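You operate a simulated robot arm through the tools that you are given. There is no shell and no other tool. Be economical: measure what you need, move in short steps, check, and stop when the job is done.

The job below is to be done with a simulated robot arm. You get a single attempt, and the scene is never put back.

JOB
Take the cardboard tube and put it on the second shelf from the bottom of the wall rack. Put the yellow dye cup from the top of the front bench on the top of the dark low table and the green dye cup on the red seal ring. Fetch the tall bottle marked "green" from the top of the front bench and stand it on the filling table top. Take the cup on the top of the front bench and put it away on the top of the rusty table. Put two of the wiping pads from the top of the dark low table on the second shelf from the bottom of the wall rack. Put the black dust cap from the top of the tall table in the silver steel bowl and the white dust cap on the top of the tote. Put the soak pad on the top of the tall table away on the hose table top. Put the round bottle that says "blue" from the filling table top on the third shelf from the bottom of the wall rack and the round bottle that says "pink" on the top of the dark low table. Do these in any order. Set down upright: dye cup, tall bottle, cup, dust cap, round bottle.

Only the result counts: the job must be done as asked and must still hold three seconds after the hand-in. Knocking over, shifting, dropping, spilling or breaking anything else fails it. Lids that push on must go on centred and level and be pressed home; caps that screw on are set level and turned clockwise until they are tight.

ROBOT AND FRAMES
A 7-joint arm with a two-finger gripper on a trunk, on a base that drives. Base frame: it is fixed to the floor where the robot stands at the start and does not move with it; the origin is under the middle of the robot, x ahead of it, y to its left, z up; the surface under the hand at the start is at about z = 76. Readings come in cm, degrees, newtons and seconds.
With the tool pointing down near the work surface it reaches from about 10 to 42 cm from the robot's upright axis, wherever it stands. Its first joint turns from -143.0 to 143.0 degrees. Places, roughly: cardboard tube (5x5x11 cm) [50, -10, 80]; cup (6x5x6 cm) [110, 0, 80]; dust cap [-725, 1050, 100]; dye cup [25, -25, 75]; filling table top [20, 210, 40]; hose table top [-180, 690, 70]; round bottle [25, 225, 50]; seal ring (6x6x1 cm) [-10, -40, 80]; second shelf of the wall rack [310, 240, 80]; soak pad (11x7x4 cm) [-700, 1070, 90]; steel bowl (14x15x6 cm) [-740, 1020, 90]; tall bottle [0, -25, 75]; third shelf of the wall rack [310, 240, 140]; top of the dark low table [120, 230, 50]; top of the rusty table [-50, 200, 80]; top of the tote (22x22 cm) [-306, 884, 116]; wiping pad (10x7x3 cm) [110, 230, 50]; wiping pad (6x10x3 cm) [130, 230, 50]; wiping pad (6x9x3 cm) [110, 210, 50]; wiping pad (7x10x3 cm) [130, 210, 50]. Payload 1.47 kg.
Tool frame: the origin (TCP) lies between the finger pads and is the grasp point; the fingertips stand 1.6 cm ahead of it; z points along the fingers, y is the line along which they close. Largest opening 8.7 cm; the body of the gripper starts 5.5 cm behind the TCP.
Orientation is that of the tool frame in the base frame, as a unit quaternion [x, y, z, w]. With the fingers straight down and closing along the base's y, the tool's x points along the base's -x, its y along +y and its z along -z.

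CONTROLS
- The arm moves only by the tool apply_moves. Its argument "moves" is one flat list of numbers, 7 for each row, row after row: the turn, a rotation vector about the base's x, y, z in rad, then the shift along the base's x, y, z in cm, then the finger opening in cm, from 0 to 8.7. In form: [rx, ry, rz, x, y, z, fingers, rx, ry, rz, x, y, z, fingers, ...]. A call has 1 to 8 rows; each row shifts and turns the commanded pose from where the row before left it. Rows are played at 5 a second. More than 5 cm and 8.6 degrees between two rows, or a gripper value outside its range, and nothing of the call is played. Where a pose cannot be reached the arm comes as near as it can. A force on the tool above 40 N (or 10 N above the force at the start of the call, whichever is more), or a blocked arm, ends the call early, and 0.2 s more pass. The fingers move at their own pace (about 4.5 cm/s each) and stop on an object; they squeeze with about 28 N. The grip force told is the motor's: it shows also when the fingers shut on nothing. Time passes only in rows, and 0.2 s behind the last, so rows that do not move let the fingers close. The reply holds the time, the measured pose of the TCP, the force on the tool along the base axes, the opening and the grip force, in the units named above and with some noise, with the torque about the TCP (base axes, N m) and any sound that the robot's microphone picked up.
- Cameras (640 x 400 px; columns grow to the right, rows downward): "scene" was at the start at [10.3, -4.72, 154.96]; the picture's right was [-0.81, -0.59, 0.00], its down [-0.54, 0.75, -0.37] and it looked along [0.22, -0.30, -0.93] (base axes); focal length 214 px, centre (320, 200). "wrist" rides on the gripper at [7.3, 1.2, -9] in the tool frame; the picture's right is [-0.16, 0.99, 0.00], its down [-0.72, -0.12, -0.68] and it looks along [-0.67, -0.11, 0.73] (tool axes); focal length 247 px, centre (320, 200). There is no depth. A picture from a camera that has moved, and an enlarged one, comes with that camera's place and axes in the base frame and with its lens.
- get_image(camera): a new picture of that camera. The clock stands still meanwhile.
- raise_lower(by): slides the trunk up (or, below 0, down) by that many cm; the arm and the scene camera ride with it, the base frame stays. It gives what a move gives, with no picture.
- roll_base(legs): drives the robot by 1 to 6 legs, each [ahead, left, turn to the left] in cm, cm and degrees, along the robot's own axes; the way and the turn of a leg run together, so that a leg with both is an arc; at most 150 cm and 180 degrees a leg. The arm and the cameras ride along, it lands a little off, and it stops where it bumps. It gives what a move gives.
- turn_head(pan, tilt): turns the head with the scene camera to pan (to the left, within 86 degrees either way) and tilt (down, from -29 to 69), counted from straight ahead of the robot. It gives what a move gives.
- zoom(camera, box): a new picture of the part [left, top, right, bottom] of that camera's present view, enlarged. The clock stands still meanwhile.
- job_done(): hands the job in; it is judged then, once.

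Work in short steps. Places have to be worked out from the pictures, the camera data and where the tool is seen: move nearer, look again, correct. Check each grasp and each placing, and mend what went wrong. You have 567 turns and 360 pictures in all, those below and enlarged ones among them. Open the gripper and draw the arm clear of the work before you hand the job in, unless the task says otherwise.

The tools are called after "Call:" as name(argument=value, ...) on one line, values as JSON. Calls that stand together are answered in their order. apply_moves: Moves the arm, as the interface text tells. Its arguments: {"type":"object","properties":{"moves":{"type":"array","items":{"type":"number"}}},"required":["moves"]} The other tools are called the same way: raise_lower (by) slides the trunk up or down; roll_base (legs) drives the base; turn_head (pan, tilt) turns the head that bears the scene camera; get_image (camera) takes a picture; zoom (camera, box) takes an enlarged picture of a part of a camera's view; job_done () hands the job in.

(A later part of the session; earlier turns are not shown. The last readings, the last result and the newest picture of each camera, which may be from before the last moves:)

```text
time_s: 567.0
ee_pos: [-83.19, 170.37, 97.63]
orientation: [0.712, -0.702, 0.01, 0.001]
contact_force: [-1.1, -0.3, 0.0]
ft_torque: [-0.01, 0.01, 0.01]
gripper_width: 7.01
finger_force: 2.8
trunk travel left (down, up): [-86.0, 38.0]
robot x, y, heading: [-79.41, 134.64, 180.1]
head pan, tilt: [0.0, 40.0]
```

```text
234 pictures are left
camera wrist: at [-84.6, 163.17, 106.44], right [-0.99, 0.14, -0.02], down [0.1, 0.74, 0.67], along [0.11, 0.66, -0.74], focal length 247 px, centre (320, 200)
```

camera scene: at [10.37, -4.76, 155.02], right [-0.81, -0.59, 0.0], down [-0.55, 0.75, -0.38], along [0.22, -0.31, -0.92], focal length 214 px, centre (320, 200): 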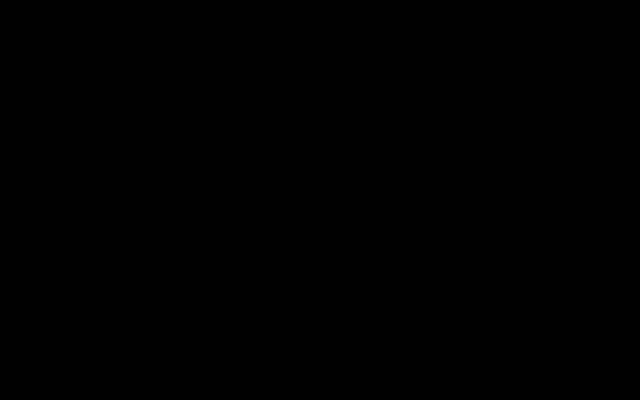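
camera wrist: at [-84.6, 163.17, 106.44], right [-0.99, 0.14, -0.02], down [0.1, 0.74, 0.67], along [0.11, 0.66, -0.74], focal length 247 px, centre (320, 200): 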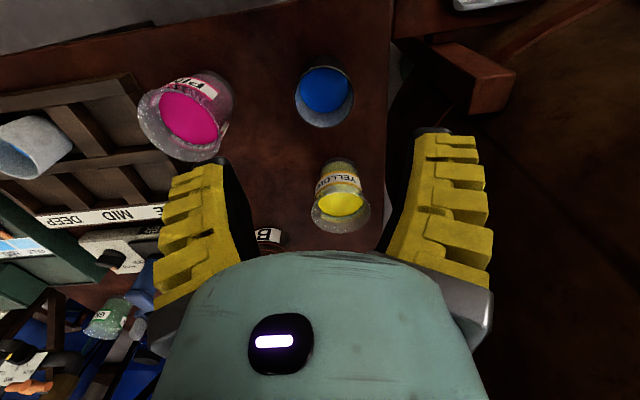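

The cup stands upright. Now the far places. I first back off and take horizontal views to plan a route and to check the barrel area I touched.

Call:
raise_lower(by=37)

Call:
roll_base(legs=[[-5, 60, 0]])

Call:
apply_moves(moves=[0.13, 0, 0, 0, 1.5, 1, 8.7, 0.13, 0, 0, 0, 1.5, 1, 8.7, 0.13, 0, 0, 0, 1.5, 1, 8.7, 0.13, 0, 0, 0, 1.5, 1, 8.7, 0.13, 0, 0, 0, 2, 1, 8.7, 0.1, 0, 0, 0, 2, 1, 8.7, 0, 0, 0, 0, 2, 1, 8.7])

Call:
roll_base(legs=[[0, 0, 35]])

Call:
get_image(camera="wrist")

```text
time_s: 570.6
ee_pos: [-83.28, 170.27, 134.68]
orientation: [0.711, -0.703, 0.011, 0.0]
contact_force: [-0.6, 0.4, -0.7]
ft_torque: [0.03, 0.0, 0.03]
gripper_width: 7.03
finger_force: 2.9
trunk travel left (down, up): [-123.0, 1.0]
robot x, y, heading: [-79.56, 134.2, 180.1]
head pan, tilt: [0.0, 40.0]
```

```text
time_s: 574.1
ee_pos: [-78.21, 109.68, 134.62]
orientation: [0.71, -0.704, 0.01, 0.001]
contact_force: [0.3, 0.7, 0.0]
ft_torque: [0.0, 0.03, -0.01]
gripper_width: 7.0
finger_force: 2.3
trunk travel left (down, up): [-123.0, 1.0]
robot x, y, heading: [-74.52, 73.69, 179.5]
head pan, tilt: [0.0, 40.0]
```

```text
time_s: 575.7
ee_pos: [-78.26, 121.71, 141.69]
orientation: [0.662, -0.658, -0.249, -0.26]
contact_force: [-0.1, -0.1, 0.1]
ft_torque: [0.02, 0.01, 0.0]
gripper_width: 8.72
finger_force: 0.1
trunk travel left (down, up): [-123.0, 1.0]
robot x, y, heading: [-73.91, 73.86, 179.5]
head pan, tilt: [0.0, 40.0]
```

```text
time_s: 577.7
ee_pos: [-104.73, 111.05, 141.76]
orientation: [0.827, -0.432, -0.314, -0.174]
contact_force: [0.5, -0.1, 0.3]
ft_torque: [0.02, -0.02, -0.02]
gripper_width: 8.7
finger_force: 0.0
trunk travel left (down, up): [-123.0, 1.0]
robot x, y, heading: [-74.67, 73.89, -145.9]
head pan, tilt: [0.0, 40.0]
```

```text
233 pictures are left
camera wrist: at [-99.38, 101.12, 143.26], right [-0.88, -0.46, 0.09], down [0.04, 0.12, 0.99], along [-0.47, 0.88, -0.09], focal length 247 px, centre (320, 200)
```

wrist: 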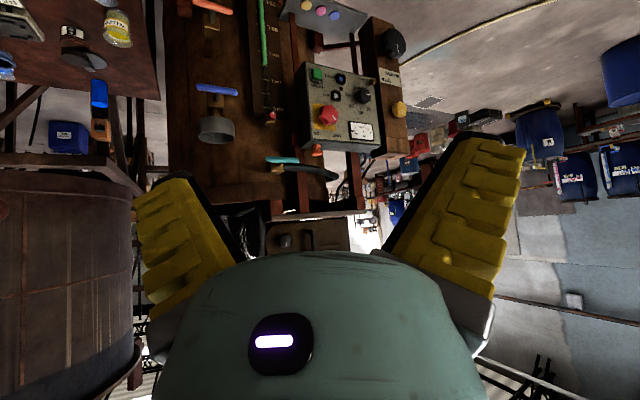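

Call:
roll_base(legs=[[0, 0, -34], [110, 0, 0]])

Call:
get_image(camera="wrist")

```text
time_s: 584.8
ee_pos: [-185.27, 120.77, 141.72]
orientation: [0.662, -0.657, -0.249, -0.259]
contact_force: [-0.2, 0.3, -0.4]
ft_torque: [-0.02, 0.0, -0.02]
gripper_width: 8.7
finger_force: 0.0
trunk travel left (down, up): [-123.0, 1.0]
robot x, y, heading: [-181.44, 73.01, 180.1]
head pan, tilt: [0.0, 40.0]
```

```text
232 pictures are left
camera wrist: at [-186.62, 109.6, 143.26], right [-0.99, 0.12, 0.09], down [0.1, 0.08, 0.99], along [0.11, 0.99, -0.09], focal length 247 px, centre (320, 200)
```

wrist: 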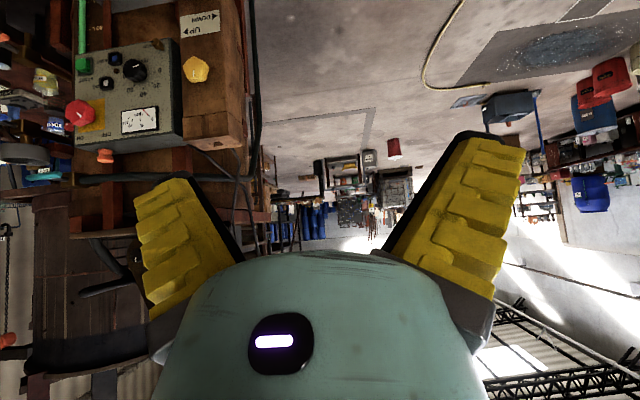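

North is open along x≈−200. I drive north in legs.

Call:
roll_base(legs=[[20, -140, 0], [0, -145, 0], [0, -145, 0]])

Call:
get_image(camera="wrist")

```text
time_s: 605.2
ee_pos: [-211.23, 545.26, 141.69]
orientation: [0.664, -0.656, -0.25, -0.259]
contact_force: [-0.4, 1.2, -0.8]
ft_torque: [0.02, 0.01, 0.02]
gripper_width: 8.71
finger_force: 0.1
trunk travel left (down, up): [-123.0, 1.0]
robot x, y, heading: [-206.98, 497.27, -179.7]
head pan, tilt: [0.0, 40.0]
```

```text
231 pictures are left
camera wrist: at [-212.49, 533.9, 143.26], right [-0.99, 0.11, 0.09], down [0.1, 0.08, 0.99], along [0.1, 0.99, -0.09], focal length 247 px, centre (320, 200)
```

wrist: 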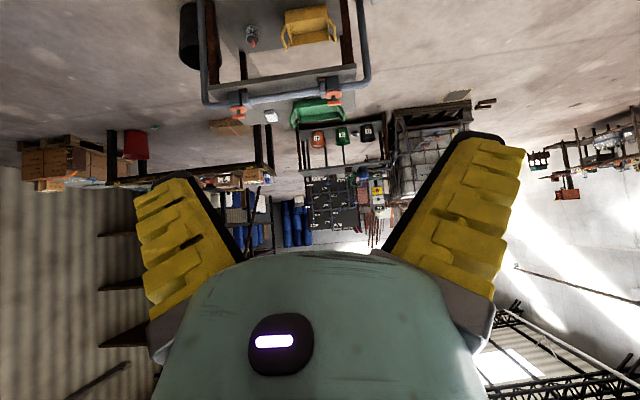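

Call:
zoom(camera="wrist", box=[170, 0, 510, 220])

```text
1.82 times, centred on (340, 110) of wrist
camera zoom: at [-212.49, 533.9, 143.26], right [-0.99, 0.11, 0.09], down [0.1, 0.08, 0.99], along [0.1, 0.99, -0.09], focal length 449 px, centre (284, 364)
```

zoom: 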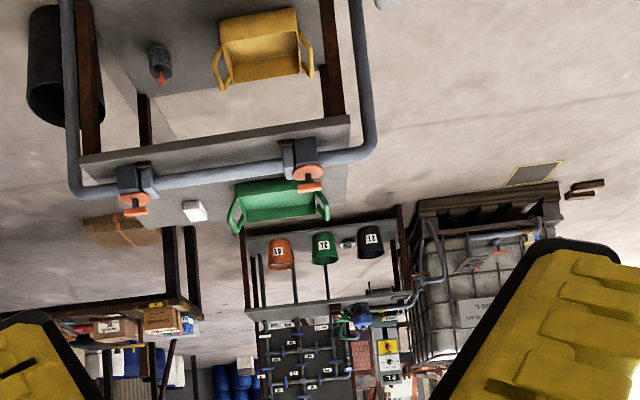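

The hose table (with tubs, pipe and valves) and the tote (IBC cage) behind are seen. I drive north-west toward the tall table through the open floor.

Call:
roll_base(legs=[[100, -60, 0], [100, -90, 0], [50, -100, 0]])

Call:
get_image(camera="wrist")

```text
time_s: 622.9
ee_pos: [-460.65, 796.97, 141.77]
orientation: [0.665, -0.654, -0.25, -0.258]
contact_force: [0.2, 0.1, -0.2]
ft_torque: [0.02, -0.01, 0.0]
gripper_width: 8.7
finger_force: 0.0
trunk travel left (down, up): [-123.0, 1.0]
robot x, y, heading: [-456.59, 749.47, -179.6]
head pan, tilt: [0.0, 40.0]
```

```text
229 pictures are left
camera wrist: at [-461.91, 785.61, 143.26], right [-0.99, 0.11, 0.09], down [0.1, 0.08, 0.99], along [0.1, 0.99, -0.09], focal length 247 px, centre (320, 200)
```

wrist: 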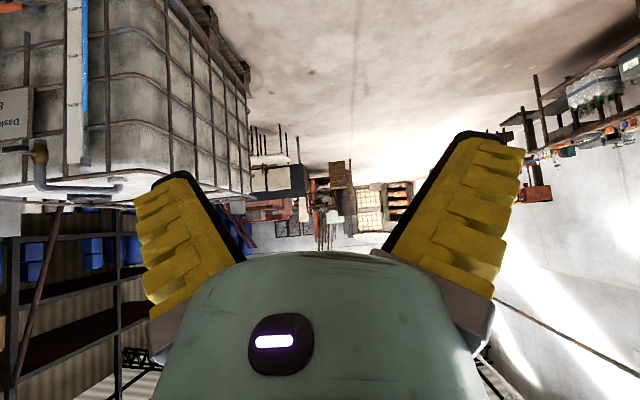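

Call:
roll_base(legs=[[0, 0, 42], [0, -110, 0]])

Call:
get_image(camera="wrist")

```text
time_s: 630.4
ee_pos: [-565.2, 862.75, 141.67]
orientation: [0.856, -0.372, -0.326, -0.151]
contact_force: [-0.4, 0.1, -0.3]
ft_torque: [0.03, -0.02, 0.02]
gripper_width: 8.68
finger_force: 0.1
trunk travel left (down, up): [-123.0, 1.0]
robot x, y, heading: [-530.25, 830.18, -137.4]
head pan, tilt: [0.0, 40.0]
```

```text
228 pictures are left
camera wrist: at [-558.42, 853.7, 143.26], right [-0.81, -0.58, 0.09], down [0.02, 0.13, 0.99], along [-0.59, 0.8, -0.09], focal length 247 px, centre (320, 200)
```

wrist: 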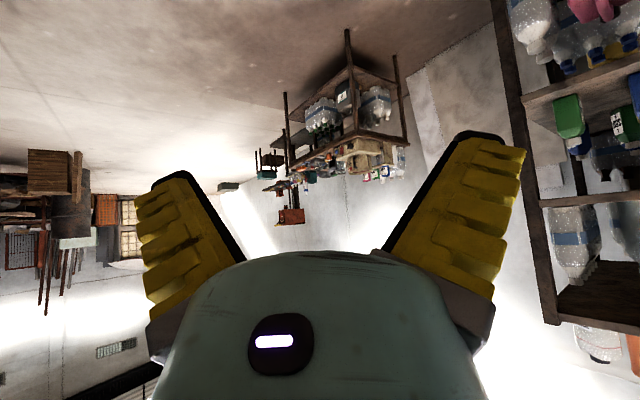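

Call:
zoom(camera="wrist", box=[240, 20, 440, 230])

```text
1.90 times, centred on (340, 125) of wrist
camera zoom: at [-558.42, 853.7, 143.26], right [-0.81, -0.58, 0.09], down [0.02, 0.13, 0.99], along [-0.59, 0.8, -0.09], focal length 470 px, centre (282, 343)
```

zoom: 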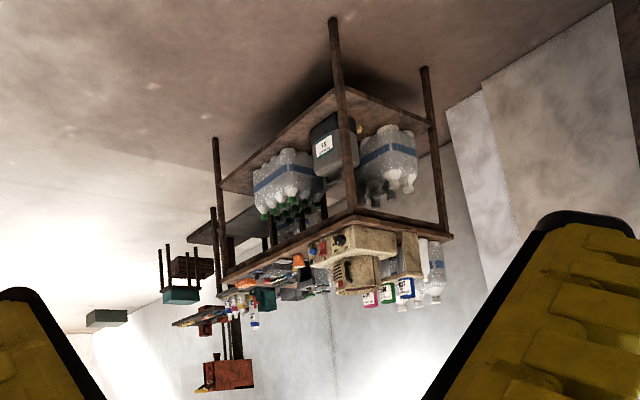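

The tall table spans x≈−741…−675 from y≈968 northward. I go north first, then approach it from the east, facing −x.

Call:
roll_base(legs=[[0, 0, 47.4], [-105, 0, 0], [-105, 0, 0]])

Call:
get_image(camera="wrist")

```text
time_s: 642.8
ee_pos: [-579.18, 1032.11, 141.66]
orientation: [0.933, 0.005, -0.359, -0.006]
contact_force: [0.5, 0.1, -0.5]
ft_torque: [-0.03, 0.03, 0.01]
gripper_width: 8.72
finger_force: 0.0
trunk travel left (down, up): [-123.0, 1.0]
robot x, y, heading: [-531.49, 1036.01, -90.1]
head pan, tilt: [0.0, 40.0]
```

```text
226 pictures are left
camera wrist: at [-567.83, 1031.04, 143.25], right [-0.11, -0.99, 0.09], down [-0.08, 0.1, 0.99], along [-0.99, 0.1, -0.09], focal length 247 px, centre (320, 200)
```

wrist: 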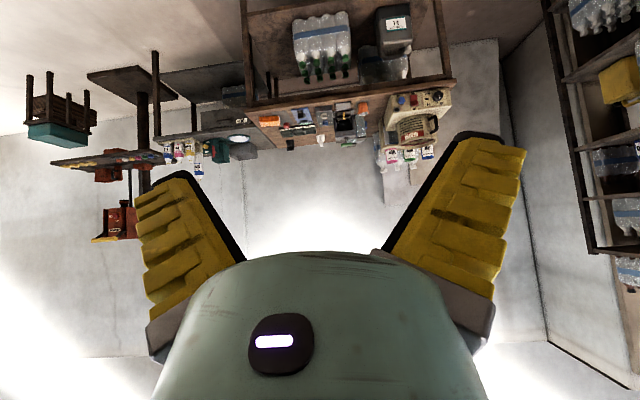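

Call:
apply_moves(moves=[0, -0.122, 0, 1.5, 0, -1, 8.7, 0, -0.122, 0, 1.5, 0, -1, 8.7, 0, -0.122, 0, 1.5, 0, -1, 8.7, 0, -0.122, 0, 2, 0, -2, 8.7, 0, -0.122, 0, 2, 0, -2, 8.7, 0, -0.122, 0, 2, 0, -2, 8.7, 0, 0, 0, 0, 0, 0, 8.7])

Call:
roll_base(legs=[[0, -92, 0]])

Call:
get_image(camera="wrist")

```text
time_s: 644.4
ee_pos: [-567.2, 1031.62, 134.2]
orientation: [1.0, 0.007, -0.001, -0.004]
contact_force: [0.4, 0.5, 0.5]
ft_torque: [-0.03, 0.01, -0.01]
gripper_width: 8.71
finger_force: 0.0
out of reach, approached as far as the arm can: row 6
trunk travel left (down, up): [-123.0, 1.0]
robot x, y, heading: [-530.96, 1036.06, -89.8]
head pan, tilt: [0.0, 40.0]
```

```text
time_s: 649.2
ee_pos: [-659.56, 1030.35, 134.21]
orientation: [1.0, 0.014, -0.002, -0.004]
contact_force: [-0.5, 0.2, 0.4]
ft_torque: [-0.02, 0.02, 0.03]
gripper_width: 8.71
finger_force: 0.1
trunk travel left (down, up): [-123.0, 1.0]
robot x, y, heading: [-623.52, 1035.41, -88.8]
head pan, tilt: [0.0, 40.0]
```

```text
225 pictures are left
camera wrist: at [-652.38, 1029.35, 142.95], right [-0.13, -0.99, -0.01], down [-0.72, 0.09, 0.68], along [-0.68, 0.09, -0.73], focal length 247 px, centre (320, 200)
```

wrist: 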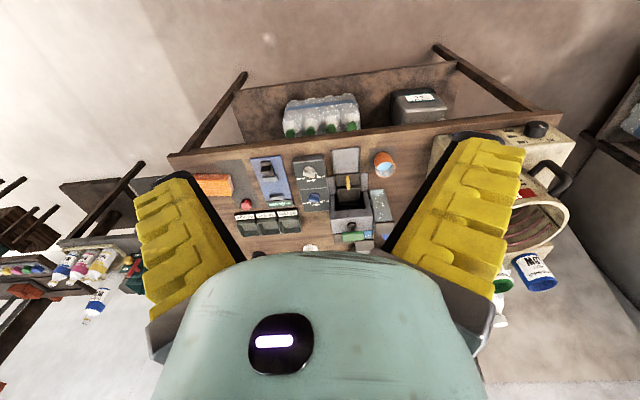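

Good view of the table. I zoom in.

Call:
zoom(camera="wrist", box=[170, 125, 430, 255])

Call:
zoom(camera="wrist", box=[0, 140, 200, 330])

```text
2.46 times, centred on (300, 190) of wrist
camera zoom: at [-652.38, 1029.35, 142.95], right [-0.13, -0.99, -0.01], down [-0.72, 0.09, 0.68], along [-0.68, 0.09, -0.73], focal length 608 px, centre (369, 225)
```

zoom: 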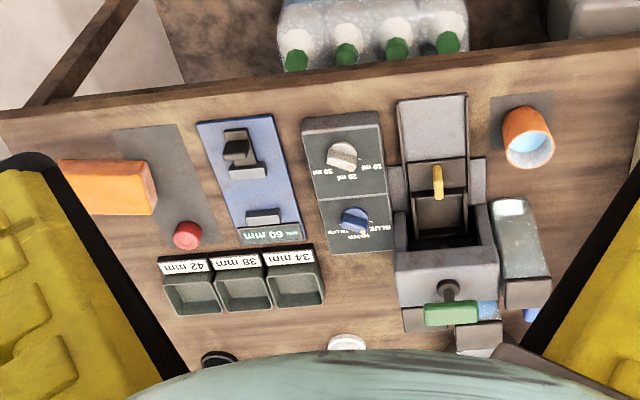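

```text
2.11 times, centred on (100, 235) of wrist
camera zoom: at [-652.38, 1029.35, 142.95], right [-0.13, -0.99, -0.01], down [-0.72, 0.09, 0.68], along [-0.68, 0.09, -0.73], focal length 520 px, centre (783, 126)
```

zoom: 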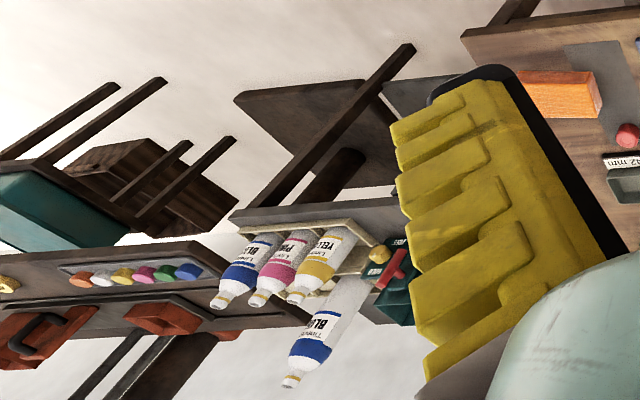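

The orange block is the soak pad (≈(−694,1067)); the black and white caps are near (−731,1064) and (−730,1043). I move in for a closer look.

Call:
roll_base(legs=[[-20, -48, -1.2]])

Call:
get_image(camera="wrist")

```text
time_s: 652.3
ee_pos: [-707.85, 1051.39, 134.27]
orientation: [1.0, 0.0, -0.001, -0.004]
contact_force: [0.0, -0.9, -0.9]
ft_torque: [-0.01, -0.04, 0.0]
gripper_width: 8.72
finger_force: 0.0
trunk travel left (down, up): [-123.0, 1.0]
robot x, y, heading: [-671.53, 1055.63, -90.6]
head pan, tilt: [0.0, 40.0]
```

```text
222 pictures are left
camera wrist: at [-700.62, 1050.25, 142.95], right [-0.16, -0.99, -0.01], down [-0.72, 0.11, 0.68], along [-0.67, 0.11, -0.73], focal length 247 px, centre (320, 200)
```

wrist: 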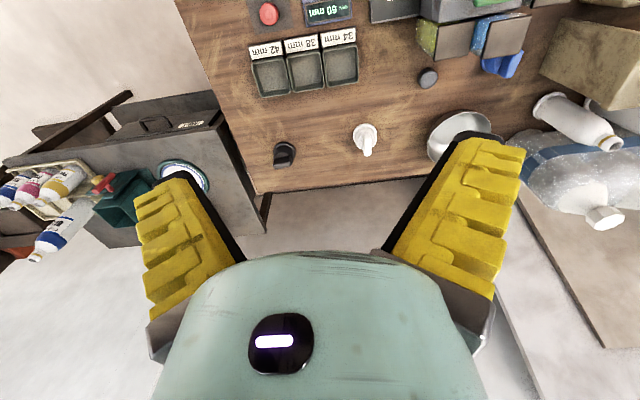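

Call:
zoom(camera="wrist", box=[230, 0, 540, 200])

```text
2.00 times, centred on (385, 100) of wrist
camera zoom: at [-700.62, 1050.25, 142.95], right [-0.16, -0.99, -0.01], down [-0.72, 0.11, 0.68], along [-0.67, 0.11, -0.73], focal length 494 px, centre (190, 400)
```

zoom: 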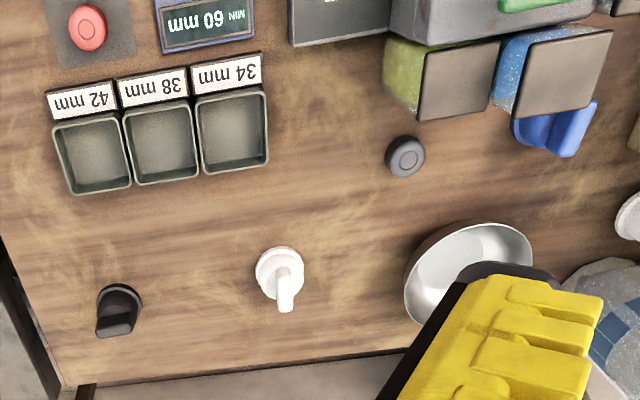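

Call:
raise_lower(by=-22)

Call:
get_image(camera="wrist")

```text
time_s: 654.6
ee_pos: [-707.86, 1051.36, 112.26]
orientation: [1.0, 0.001, -0.001, -0.004]
contact_force: [0.2, -0.7, 0.4]
ft_torque: [0.04, 0.0, 0.0]
gripper_width: 8.69
finger_force: 0.0
trunk travel left (down, up): [-101.0, 23.0]
robot x, y, heading: [-671.58, 1055.32, -90.6]
head pan, tilt: [0.0, 40.0]
```

```text
220 pictures are left
camera wrist: at [-700.63, 1050.24, 120.96], right [-0.16, -0.99, -0.01], down [-0.72, 0.11, 0.68], along [-0.67, 0.11, -0.73], focal length 247 px, centre (320, 200)
```

wrist: 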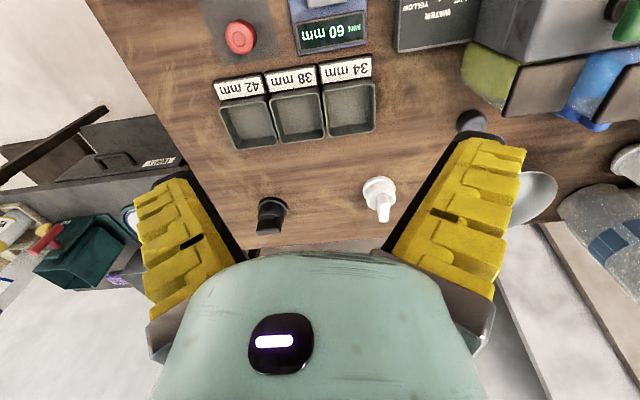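

Call:
zoom(camera="wrist", box=[235, 90, 505, 250])

```text
2.37 times, centred on (370, 170) of wrist
camera zoom: at [-700.63, 1050.24, 120.96], right [-0.16, -0.99, -0.01], down [-0.72, 0.11, 0.68], along [-0.67, 0.11, -0.73], focal length 585 px, centre (202, 271)
```

zoom: 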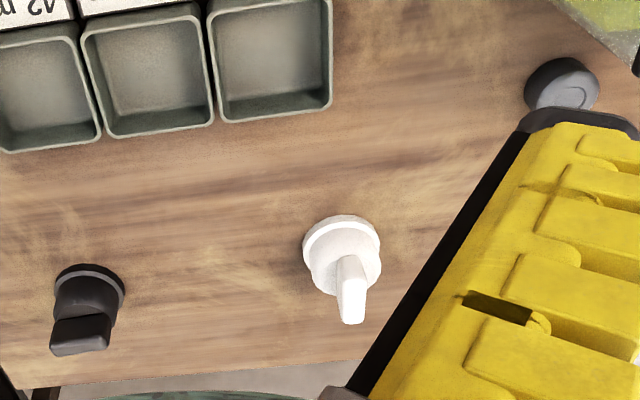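

Black and white caps share one shape (flange base, body, tab on top); the grey one is different. I go over the black one at ≈(−733.8, 1065.7).

Call:
roll_base(legs=[[-14, -26, 0.6]])

Call:
get_image(camera="wrist")

```text
time_s: 656.6
ee_pos: [-733.78, 1065.15, 112.14]
orientation: [1.0, 0.006, -0.001, -0.003]
contact_force: [0.1, 0.0, -0.2]
ft_torque: [0.02, 0.01, -0.01]
gripper_width: 8.7
finger_force: 0.1
trunk travel left (down, up): [-101.0, 23.0]
robot x, y, heading: [-698.02, 1069.54, -90.1]
head pan, tilt: [0.0, 40.0]
```

```text
218 pictures are left
camera wrist: at [-726.69, 1064.12, 120.95], right [-0.15, -0.99, -0.01], down [-0.72, 0.1, 0.68], along [-0.67, 0.11, -0.73], focal length 247 px, centre (320, 200)
```

wrist: 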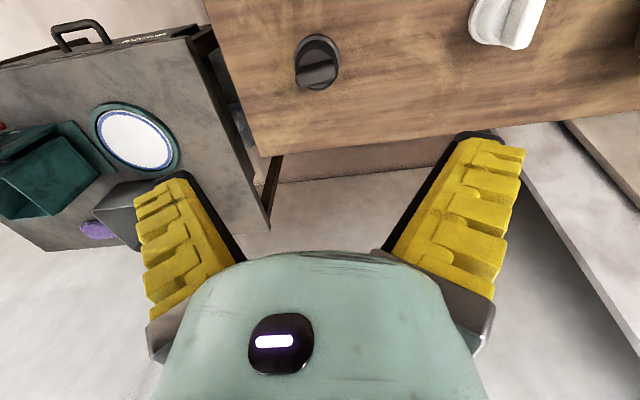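

Call:
raise_lower(by=-15)

Call:
get_image(camera="wrist")

```text
time_s: 658.4
ee_pos: [-733.71, 1065.28, 97.32]
orientation: [1.0, 0.005, -0.001, -0.004]
contact_force: [0.3, -0.3, -0.7]
ft_torque: [-0.03, -0.03, 0.0]
gripper_width: 8.68
finger_force: 0.0
trunk travel left (down, up): [-86.0, 38.0]
robot x, y, heading: [-698.05, 1069.5, -90.1]
head pan, tilt: [0.0, 40.0]
```

```text
217 pictures are left
camera wrist: at [-726.7, 1064.12, 105.96], right [-0.15, -0.99, -0.01], down [-0.72, 0.1, 0.68], along [-0.67, 0.11, -0.73], focal length 247 px, centre (320, 200)
```

wrist: 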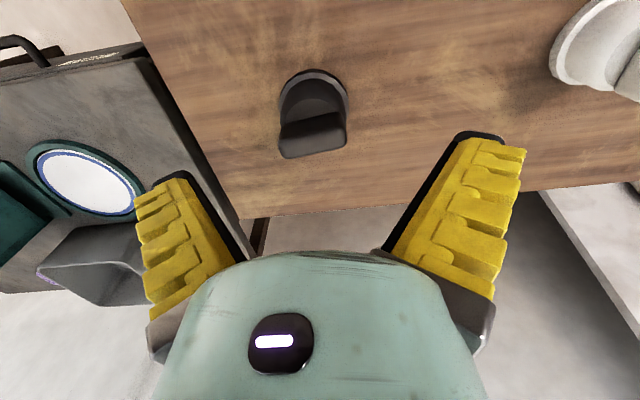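

Cap at (−734.8, 1066), base z≈84.5, top ≈93. I align and lower to z≈89.

Call:
roll_base(legs=[[-0.7, -1.1, 0]])

Call:
raise_lower(by=-4.5)

Call:
get_image(camera="wrist")

```text
time_s: 659.2
ee_pos: [-734.99, 1065.8, 97.24]
orientation: [1.0, 0.005, -0.001, -0.004]
contact_force: [0.4, 0.5, 0.6]
ft_torque: [0.06, -0.01, -0.04]
gripper_width: 8.68
finger_force: 0.0
trunk travel left (down, up): [-86.0, 38.0]
robot x, y, heading: [-698.75, 1070.47, -90.1]
head pan, tilt: [0.0, 40.0]
```

```text
time_s: 660.0
ee_pos: [-735.04, 1065.89, 92.74]
orientation: [1.0, 0.005, -0.002, -0.004]
contact_force: [-0.1, -0.6, 0.1]
ft_torque: [0.02, 0.0, -0.03]
gripper_width: 8.69
finger_force: 0.0
trunk travel left (down, up): [-81.5, 42.5]
robot x, y, heading: [-699.02, 1070.1, -90.3]
head pan, tilt: [0.0, 40.0]
```

```text
216 pictures are left
camera wrist: at [-727.8, 1064.81, 101.46], right [-0.15, -0.99, -0.01], down [-0.72, 0.1, 0.68], along [-0.67, 0.11, -0.73], focal length 247 px, centre (320, 200)
```

wrist: 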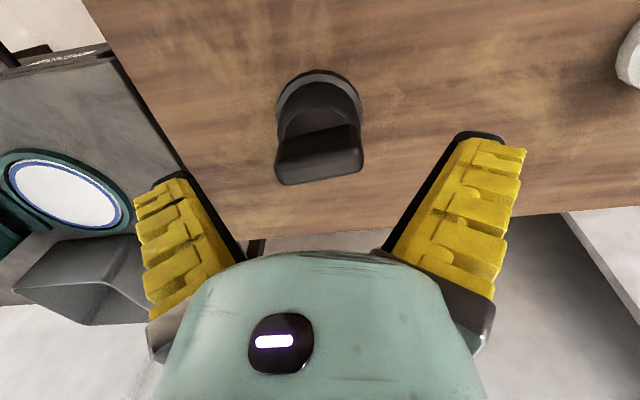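

Call:
raise_lower(by=-3.7)

Call:
apply_moves(moves=[0, 0, 0, 0, 0, 0, 6, 0, 0, 0, 0, 0, 0, 3, 0, 0, 0, 0, 0, 0, 2, 0, 0, 0, 0, 0, 0, 2])

Call:
raise_lower(by=22)

Call:
get_image(camera="wrist")

```text
time_s: 660.9
ee_pos: [-734.96, 1065.83, 89.13]
orientation: [1.0, 0.006, -0.002, -0.004]
contact_force: [-1.0, -0.6, -0.4]
ft_torque: [-0.01, 0.06, -0.02]
gripper_width: 8.69
finger_force: 0.1
trunk travel left (down, up): [-77.8, 46.2]
robot x, y, heading: [-698.83, 1070.27, -90.1]
head pan, tilt: [0.0, 40.0]
```

```text
time_s: 661.9
ee_pos: [-735.02, 1065.86, 88.99]
orientation: [1.0, 0.005, -0.001, -0.005]
contact_force: [0.7, 0.1, 0.5]
ft_torque: [0.0, -0.01, 0.0]
gripper_width: 4.97
finger_force: 27.5
trunk travel left (down, up): [-77.8, 46.2]
robot x, y, heading: [-698.64, 1070.4, -90.3]
head pan, tilt: [0.0, 40.0]
```

```text
time_s: 664.2
ee_pos: [-735.01, 1065.81, 110.96]
orientation: [1.0, 0.005, 0.0, -0.004]
contact_force: [-0.4, -0.3, -0.1]
ft_torque: [0.0, -0.01, -0.03]
gripper_width: 4.93
finger_force: 28.6
trunk travel left (down, up): [-99.8, 24.2]
robot x, y, heading: [-698.79, 1070.3, -90.5]
head pan, tilt: [0.0, 40.0]
```

```text
215 pictures are left
camera wrist: at [-727.78, 1064.81, 119.75], right [-0.15, -0.99, -0.01], down [-0.72, 0.1, 0.68], along [-0.67, 0.11, -0.73], focal length 247 px, centre (320, 200)
```

wrist: 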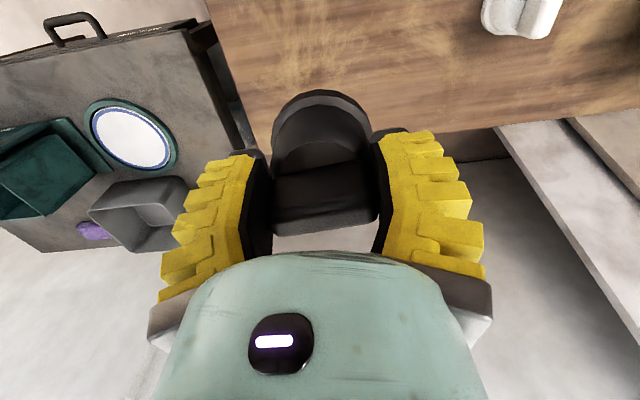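

Held upright. I move toward the bowl near (−735.7, 1020) and look.

Call:
raise_lower(by=8)

Call:
roll_base(legs=[[40, 3, 0.3]])

Call:
get_image(camera="wrist")

```text
time_s: 665.4
ee_pos: [-734.97, 1065.9, 119.17]
orientation: [1.0, 0.005, -0.001, -0.005]
contact_force: [-0.3, 0.0, 0.1]
ft_torque: [0.0, -0.04, -0.02]
gripper_width: 4.93
finger_force: 28.3
trunk travel left (down, up): [-107.8, 16.2]
robot x, y, heading: [-699.04, 1070.66, -90.0]
head pan, tilt: [0.0, 40.0]
```

```text
time_s: 667.9
ee_pos: [-732.06, 1025.47, 119.04]
orientation: [1.0, 0.008, -0.001, -0.005]
contact_force: [0.0, 0.5, -0.1]
ft_torque: [0.01, 0.01, 0.01]
gripper_width: 4.92
finger_force: 27.9
trunk travel left (down, up): [-107.8, 16.2]
robot x, y, heading: [-696.23, 1030.21, -89.9]
head pan, tilt: [0.0, 40.0]
```

```text
214 pictures are left
camera wrist: at [-724.82, 1024.44, 127.75], right [-0.14, -0.99, -0.01], down [-0.72, 0.1, 0.68], along [-0.68, 0.1, -0.73], focal length 247 px, centre (320, 200)
```

wrist: 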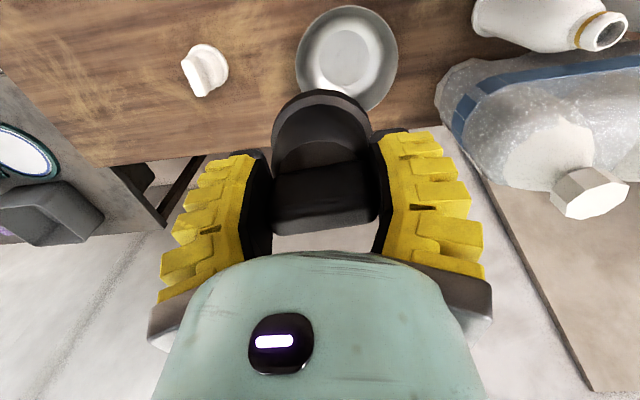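

Call:
roll_base(legs=[[3.1, -2.2, 0]])

Call:
raise_lower(by=-20)

Call:
get_image(camera="wrist")

```text
time_s: 668.7
ee_pos: [-734.25, 1022.43, 119.09]
orientation: [1.0, 0.008, -0.001, -0.006]
contact_force: [-0.3, -0.2, 0.1]
ft_torque: [0.03, -0.01, -0.01]
gripper_width: 4.96
finger_force: 27.7
trunk travel left (down, up): [-107.8, 16.2]
robot x, y, heading: [-698.33, 1027.13, -89.9]
head pan, tilt: [0.0, 40.0]
```

```text
time_s: 670.9
ee_pos: [-734.25, 1022.45, 99.03]
orientation: [1.0, 0.007, 0.0, -0.004]
contact_force: [0.2, -0.8, -0.1]
ft_torque: [-0.03, 0.03, 0.0]
gripper_width: 4.93
finger_force: 28.4
trunk travel left (down, up): [-87.8, 36.2]
robot x, y, heading: [-698.06, 1027.13, -89.7]
head pan, tilt: [0.0, 40.0]
```

```text
213 pictures are left
camera wrist: at [-727.01, 1021.4, 107.76], right [-0.14, -0.99, -0.01], down [-0.72, 0.1, 0.68], along [-0.68, 0.1, -0.73], focal length 247 px, centre (320, 200)
```

wrist: 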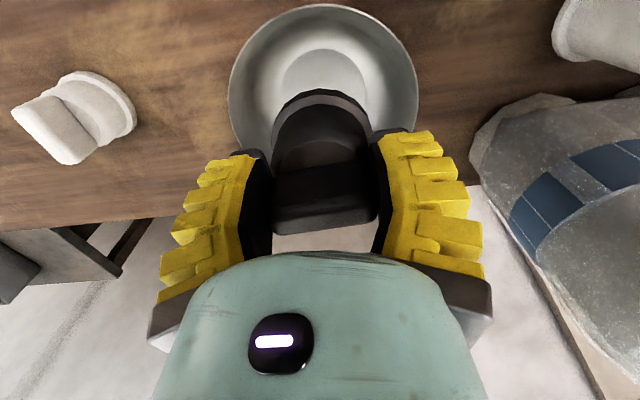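

Call:
roll_base(legs=[[0.2, 0.7, 0]])

Call:
raise_lower(by=-6.5)

Call:
raise_lower(by=-1)

Call:
get_image(camera="wrist")

```text
time_s: 671.6
ee_pos: [-733.56, 1022.27, 99.14]
orientation: [1.0, 0.007, 0.0, -0.005]
contact_force: [0.6, -0.1, -0.1]
ft_torque: [0.0, 0.01, -0.02]
gripper_width: 4.93
finger_force: 27.9
trunk travel left (down, up): [-87.8, 36.2]
robot x, y, heading: [-697.52, 1027.24, -90.0]
head pan, tilt: [0.0, 40.0]
```

```text
time_s: 672.7
ee_pos: [-733.6, 1022.19, 92.53]
orientation: [1.0, 0.008, -0.001, -0.003]
contact_force: [0.3, -0.2, 0.2]
ft_torque: [-0.03, -0.02, 0.01]
gripper_width: 4.92
finger_force: 28.2
trunk travel left (down, up): [-81.3, 42.7]
robot x, y, heading: [-697.55, 1026.51, -89.8]
head pan, tilt: [0.0, 40.0]
```

```text
time_s: 673.2
ee_pos: [-733.58, 1022.37, 91.56]
orientation: [1.0, 0.009, -0.001, -0.004]
contact_force: [0.8, -0.3, -0.3]
ft_torque: [-0.02, -0.01, 0.0]
gripper_width: 4.94
finger_force: 28.3
trunk travel left (down, up): [-80.3, 43.7]
robot x, y, heading: [-697.21, 1026.75, -89.7]
head pan, tilt: [0.0, 40.0]
```

```text
212 pictures are left
camera wrist: at [-726.32, 1021.19, 100.26], right [-0.14, -0.99, -0.01], down [-0.72, 0.1, 0.68], along [-0.67, 0.1, -0.73], focal length 247 px, centre (320, 200)
```

wrist: 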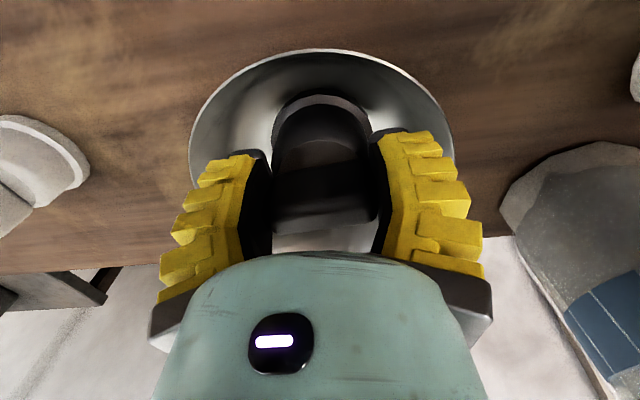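

Centred in the bowl. I lower by fine steps to contact.

Call:
raise_lower(by=-0.5)

Call:
raise_lower(by=-0.4)

Call:
raise_lower(by=-0.4)

```text
time_s: 673.8
ee_pos: [-733.51, 1022.22, 91.07]
orientation: [1.0, 0.007, -0.001, -0.004]
contact_force: [-0.1, 0.5, -0.8]
ft_torque: [0.02, 0.04, 0.02]
gripper_width: 4.89
finger_force: 28.6
trunk travel left (down, up): [-79.8, 44.2]
robot x, y, heading: [-697.87, 1027.24, -89.9]
head pan, tilt: [0.0, 40.0]
```

```text
time_s: 674.3
ee_pos: [-733.5, 1022.11, 90.71]
orientation: [1.0, 0.009, -0.002, -0.004]
contact_force: [-2.1, 0.9, 1.0]
ft_torque: [0.04, 0.04, 0.01]
gripper_width: 4.93
finger_force: 28.3
trunk travel left (down, up): [-79.4, 44.6]
robot x, y, heading: [-697.69, 1026.59, -90.0]
head pan, tilt: [0.0, 40.0]
```

```text
time_s: 674.9
ee_pos: [-733.7, 1022.26, 90.28]
orientation: [1.0, 0.008, -0.002, -0.004]
contact_force: [-4.6, 1.5, 6.7]
ft_torque: [0.07, 0.05, 0.06]
gripper_width: 4.93
finger_force: 27.6
trunk travel left (down, up): [-79.0, 45.0]
robot x, y, heading: [-697.73, 1027.0, -89.8]
head pan, tilt: [0.0, 40.0]
```

Call:
apply_moves(moves=[0, 0, 0, -0.5, 0.2, 0.1, 2, 0, 0, 0, 0, 0, 0, 2])

Call:
raise_lower(by=-0.3)

```text
time_s: 675.5
ee_pos: [-733.98, 1022.39, 90.25]
orientation: [1.0, 0.008, 0.0, -0.003]
contact_force: [0.2, 0.2, -0.1]
ft_torque: [0.01, -0.03, -0.01]
gripper_width: 4.9
finger_force: 27.3
trunk travel left (down, up): [-79.0, 45.0]
robot x, y, heading: [-697.47, 1026.83, -89.8]
head pan, tilt: [0.0, 40.0]
```

```text
time_s: 676.0
ee_pos: [-733.98, 1022.5, 90.05]
orientation: [1.0, 0.008, -0.002, -0.004]
contact_force: [0.2, -0.3, -0.8]
ft_torque: [0.02, 0.02, -0.01]
gripper_width: 4.89
finger_force: 27.5
trunk travel left (down, up): [-78.7, 45.3]
robot x, y, heading: [-697.7, 1026.68, -89.9]
head pan, tilt: [0.0, 40.0]
```

Call:
raise_lower(by=-0.3)

Call:
raise_lower(by=-0.3)

```text
time_s: 676.5
ee_pos: [-733.93, 1022.5, 89.94]
orientation: [1.0, 0.007, -0.002, -0.005]
contact_force: [3.6, -2.1, 13.0]
ft_torque: [0.27, -0.12, -0.07]
gripper_width: 4.9
finger_force: 27.8
trunk travel left (down, up): [-78.4, 45.6]
robot x, y, heading: [-697.64, 1026.47, -89.6]
head pan, tilt: [0.0, 40.0]
```

```text
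time_s: 677.0
ee_pos: [-734.21, 1022.49, 89.56]
orientation: [1.0, 0.008, -0.004, -0.005]
contact_force: [5.2, -1.0, 28.5]
ft_torque: [0.14, 0.23, 0.12]
gripper_width: 5.06
finger_force: 28.1
trunk travel left (down, up): [-78.1, 45.9]
robot x, y, heading: [-697.22, 1026.89, -89.7]
head pan, tilt: [0.0, 40.0]
```

Seated on the bottom. I release with a limited opening and rise.

Call:
raise_lower(by=0.3)

Call:
apply_moves(moves=[0, 0, 0, 0, 0, 0, 5.2, 0, 0, 0, 0, 0, 0, 5.6, 0, 0, 0, 0, 0, 0, 6.2, 0, 0, 0, 0, 0, 0, 6.5, 0, 0, 0, 0, 0, 0, 6.5])

Call:
raise_lower(by=18)

Call:
get_image(camera="wrist")

```text
time_s: 677.5
ee_pos: [-734.1, 1022.45, 89.68]
orientation: [1.0, 0.008, -0.001, -0.004]
contact_force: [-3.3, 0.7, 3.8]
ft_torque: [0.1, 0.23, -0.01]
gripper_width: 4.96
finger_force: 28.3
trunk travel left (down, up): [-78.4, 45.6]
robot x, y, heading: [-697.67, 1026.72, -89.9]
head pan, tilt: [0.0, 40.0]
```

```text
time_s: 678.7
ee_pos: [-733.87, 1022.43, 89.85]
orientation: [1.0, 0.008, 0.0, -0.004]
contact_force: [0.3, -0.6, 0.5]
ft_torque: [0.02, -0.02, -0.01]
gripper_width: 6.27
finger_force: 0.0
trunk travel left (down, up): [-78.4, 45.6]
robot x, y, heading: [-697.65, 1026.72, -89.8]
head pan, tilt: [0.0, 40.0]
```

```text
time_s: 680.7
ee_pos: [-733.99, 1022.57, 107.71]
orientation: [1.0, 0.008, -0.001, -0.005]
contact_force: [0.0, -0.1, 0.5]
ft_torque: [0.02, -0.01, 0.01]
gripper_width: 6.89
finger_force: 2.9
trunk travel left (down, up): [-96.4, 27.6]
robot x, y, heading: [-697.07, 1026.86, -89.7]
head pan, tilt: [0.0, 40.0]
```

```text
211 pictures are left
camera wrist: at [-726.79, 1021.46, 116.45], right [-0.14, -0.99, -0.01], down [-0.72, 0.1, 0.68], along [-0.67, 0.1, -0.73], focal length 247 px, centre (320, 200)
```

wrist: 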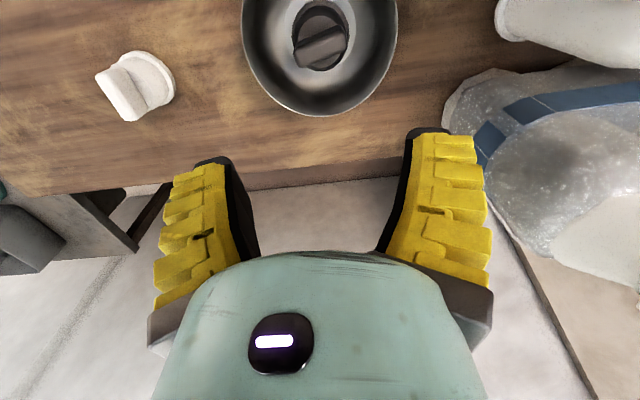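

Black cap is in the bowl. Now the white cap at ≈(−733, 1044).

Call:
roll_base(legs=[[-21.5, 1, -0.3]])

Call:
apply_moves(moves=[0, 0, 0, 0, 0, 0, 8.7, 0, 0, 0, 0, 0, 0, 8.7])

Call:
raise_lower(by=-11)

Call:
get_image(camera="wrist")

```text
time_s: 682.4
ee_pos: [-733.09, 1044.28, 107.71]
orientation: [1.0, 0.006, -0.001, -0.004]
contact_force: [0.2, -0.4, -0.2]
ft_torque: [-0.01, 0.02, 0.0]
gripper_width: 6.9
finger_force: 3.0
trunk travel left (down, up): [-96.4, 27.6]
robot x, y, heading: [-696.61, 1048.64, -90.2]
head pan, tilt: [0.0, 40.0]
```

```text
time_s: 683.0
ee_pos: [-732.99, 1044.29, 107.76]
orientation: [1.0, 0.006, -0.001, -0.005]
contact_force: [0.0, 0.8, -0.6]
ft_torque: [-0.02, 0.0, 0.01]
gripper_width: 8.71
finger_force: 0.1
trunk travel left (down, up): [-96.4, 27.6]
robot x, y, heading: [-696.56, 1048.56, -90.1]
head pan, tilt: [0.0, 40.0]
```

```text
time_s: 684.4
ee_pos: [-733.0, 1044.26, 96.77]
orientation: [1.0, 0.006, 0.0, -0.005]
contact_force: [-0.6, -0.3, -0.3]
ft_torque: [0.01, 0.0, 0.02]
gripper_width: 8.72
finger_force: 0.1
trunk travel left (down, up): [-85.4, 38.6]
robot x, y, heading: [-696.62, 1048.45, -90.1]
head pan, tilt: [0.0, 40.0]
```

```text
210 pictures are left
camera wrist: at [-725.83, 1043.22, 105.46], right [-0.15, -0.99, -0.01], down [-0.72, 0.1, 0.68], along [-0.67, 0.1, -0.73], focal length 247 px, centre (320, 200)
```

wrist: 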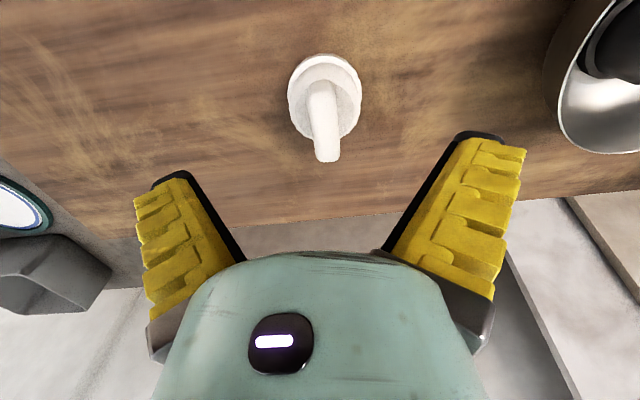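

Call:
zoom(camera="wrist", box=[270, 40, 380, 175])

```text
2.96 times, centred on (325, 108) of wrist
camera zoom: at [-725.83, 1043.22, 105.46], right [-0.15, -0.99, -0.01], down [-0.72, 0.1, 0.68], along [-0.67, 0.1, -0.73], focal length 732 px, centre (305, 474)
```

zoom: 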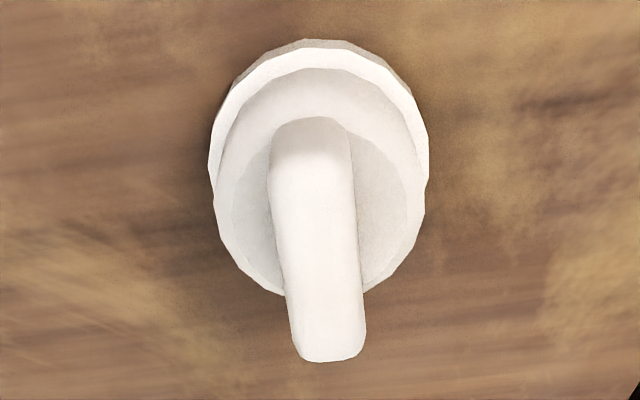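

The white cap's tab is ≈2 cm thick along the closing direction; I grip the tab at z≈89.

Call:
roll_base(legs=[[0.4, 0, 0]])

Call:
raise_lower(by=-7.7)

Call:
apply_moves(moves=[0, 0, 0, 0, 0, 0, 6, 0, 0, 0, 0, 0, 0, 3, 0, 0, 0, 0, 0, 0, 1, 0, 0, 0, 0, 0, 0, 0.5, 0, 0, 0, 0, 0, 0, 0.5])

Call:
raise_lower(by=25)

Call:
get_image(camera="wrist")

```text
time_s: 685.1
ee_pos: [-733.04, 1043.88, 96.78]
orientation: [1.0, 0.006, -0.001, -0.004]
contact_force: [0.0, 0.9, 0.9]
ft_torque: [0.0, 0.02, 0.01]
gripper_width: 8.68
finger_force: 0.1
trunk travel left (down, up): [-85.4, 38.6]
robot x, y, heading: [-696.6, 1047.89, -90.1]
head pan, tilt: [0.0, 40.0]
```

```text
time_s: 686.3
ee_pos: [-732.99, 1043.92, 89.04]
orientation: [1.0, 0.007, -0.001, -0.004]
contact_force: [0.7, -0.4, 0.8]
ft_torque: [0.01, 0.01, 0.03]
gripper_width: 8.71
finger_force: 0.1
trunk travel left (down, up): [-77.7, 46.3]
robot x, y, heading: [-696.8, 1048.23, -90.3]
head pan, tilt: [0.0, 40.0]
```

```text
time_s: 687.5
ee_pos: [-732.95, 1043.83, 89.23]
orientation: [1.0, 0.005, -0.003, -0.004]
contact_force: [5.3, -1.4, 19.5]
ft_torque: [-0.07, 0.32, 0.07]
gripper_width: 4.15
finger_force: 28.4
trunk travel left (down, up): [-77.7, 46.3]
robot x, y, heading: [-696.58, 1048.44, -90.2]
head pan, tilt: [0.0, 40.0]
```

```text
time_s: 690.1
ee_pos: [-732.98, 1043.85, 114.09]
orientation: [1.0, 0.006, -0.001, -0.005]
contact_force: [-0.2, -0.7, -0.8]
ft_torque: [-0.01, 0.0, -0.03]
gripper_width: 0.79
finger_force: 27.8
trunk travel left (down, up): [-102.7, 21.3]
robot x, y, heading: [-696.17, 1048.36, -90.0]
head pan, tilt: [0.0, 40.0]
```

```text
208 pictures are left
camera wrist: at [-725.81, 1042.83, 122.74], right [-0.15, -0.99, -0.01], down [-0.72, 0.1, 0.68], along [-0.67, 0.1, -0.73], focal length 247 px, centre (320, 200)
```

wrist: 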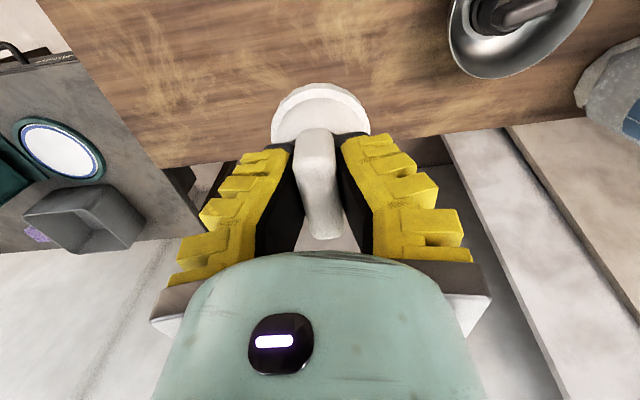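

The white cap's tab is held and it hangs upright. I raise and drive toward the tote, west side, facing +x.

Call:
raise_lower(by=20)

Call:
roll_base(legs=[[0, 130, 0], [140, 60, 0], [0, 0, 180]])

Call:
get_image(camera="wrist")

```text
time_s: 692.2
ee_pos: [-732.92, 1043.87, 134.02]
orientation: [1.0, 0.006, -0.001, -0.004]
contact_force: [0.1, 0.1, -0.6]
ft_torque: [-0.01, -0.02, 0.02]
gripper_width: 0.75
finger_force: 27.8
trunk travel left (down, up): [-122.7, 1.3]
robot x, y, heading: [-696.78, 1047.93, -90.0]
head pan, tilt: [0.0, 40.0]
```

```text
refused: leg 2 is longer than a leg can be; nothing moved
```

```text
207 pictures are left
camera wrist: at [-725.81, 1042.82, 142.74], right [-0.15, -0.99, -0.01], down [-0.72, 0.1, 0.68], along [-0.67, 0.1, -0.73], focal length 247 px, centre (320, 200)
```

wrist: 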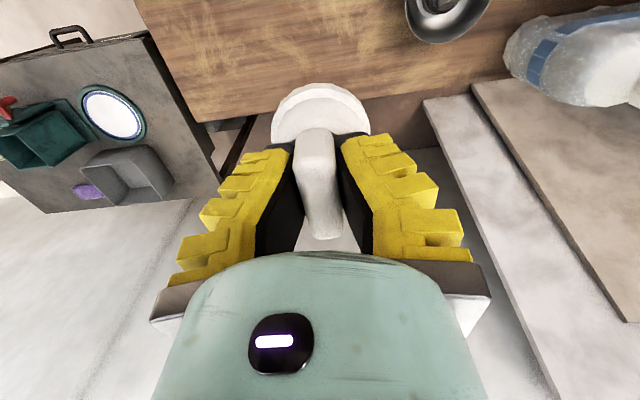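

Call:
roll_base(legs=[[0, 130, 0], [130, 60, 0], [0, 0, 180]])

Call:
get_image(camera="wrist")

```text
time_s: 713.0
ee_pos: [-467.75, 927.09, 134.04]
orientation: [-0.04, 0.999, -0.004, 0.001]
contact_force: [0.0, -0.8, -1.0]
ft_torque: [-0.03, -0.02, 0.02]
gripper_width: 0.77
finger_force: 27.6
trunk travel left (down, up): [-122.7, 1.3]
robot x, y, heading: [-503.92, 920.5, 93.6]
head pan, tilt: [0.0, 40.0]
```

```text
206 pictures are left
camera wrist: at [-475.29, 927.76, 142.75], right [0.08, 1.0, -0.01], down [0.73, -0.05, 0.68], along [0.68, -0.06, -0.73], focal length 247 px, centre (320, 200)
```

wrist: 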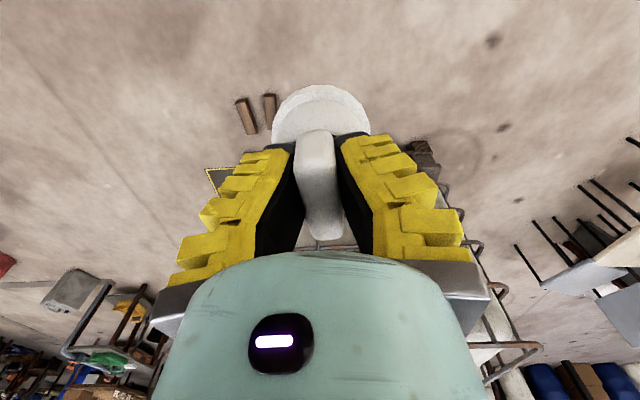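

Call:
roll_base(legs=[[-25, -60, -3.6]])

Call:
get_image(camera="wrist")

```text
time_s: 716.6
ee_pos: [-406.96, 903.08, 133.99]
orientation: [-0.016, 1.0, -0.004, 0.0]
contact_force: [0.5, -0.1, -1.4]
ft_torque: [0.02, -0.01, -0.02]
gripper_width: 0.79
finger_force: 27.9
trunk travel left (down, up): [-122.7, 1.3]
robot x, y, heading: [-443.12, 897.75, 91.1]
head pan, tilt: [0.0, 40.0]
```

```text
205 pictures are left
camera wrist: at [-414.44, 904.07, 142.74], right [0.13, 0.99, -0.01], down [0.73, -0.09, 0.68], along [0.68, -0.09, -0.73], focal length 247 px, centre (320, 200)
```

wrist: 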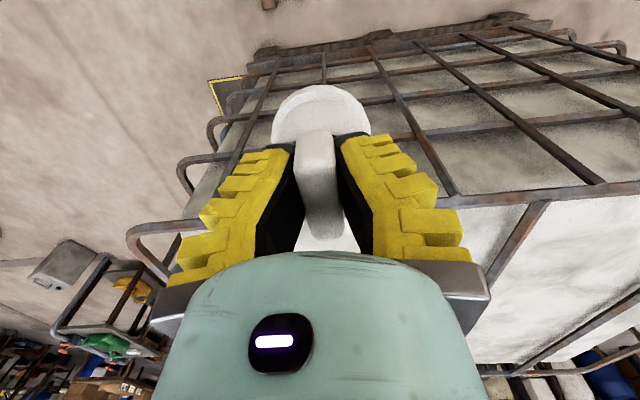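

The IBC's west top edge is at x≈−386. I continue over its top toward (−306, 884) and look.

Call:
roll_base(legs=[[-16, -55, -1]])

Call:
get_image(camera="wrist")

```text
time_s: 719.8
ee_pos: [-352.02, 887.84, 134.06]
orientation: [-0.01, 1.0, -0.004, 0.001]
contact_force: [0.9, 0.0, -0.6]
ft_torque: [0.01, 0.04, 0.01]
gripper_width: 0.75
finger_force: 27.9
trunk travel left (down, up): [-122.7, 1.3]
robot x, y, heading: [-388.29, 883.11, 90.4]
head pan, tilt: [0.0, 40.0]
```

```text
204 pictures are left
camera wrist: at [-359.43, 888.98, 142.74], right [0.14, 0.99, -0.01], down [0.72, -0.1, 0.68], along [0.68, -0.1, -0.73], focal length 247 px, centre (320, 200)
```

wrist: 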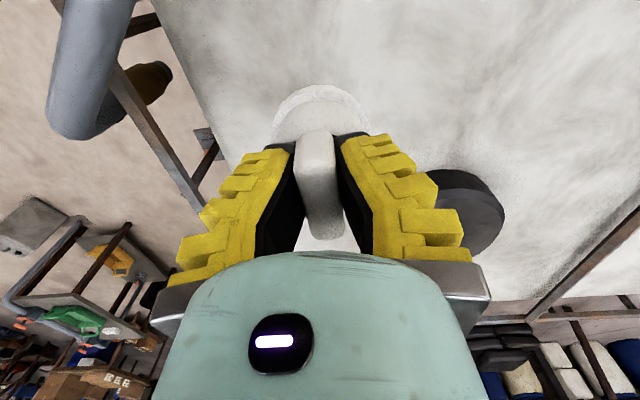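

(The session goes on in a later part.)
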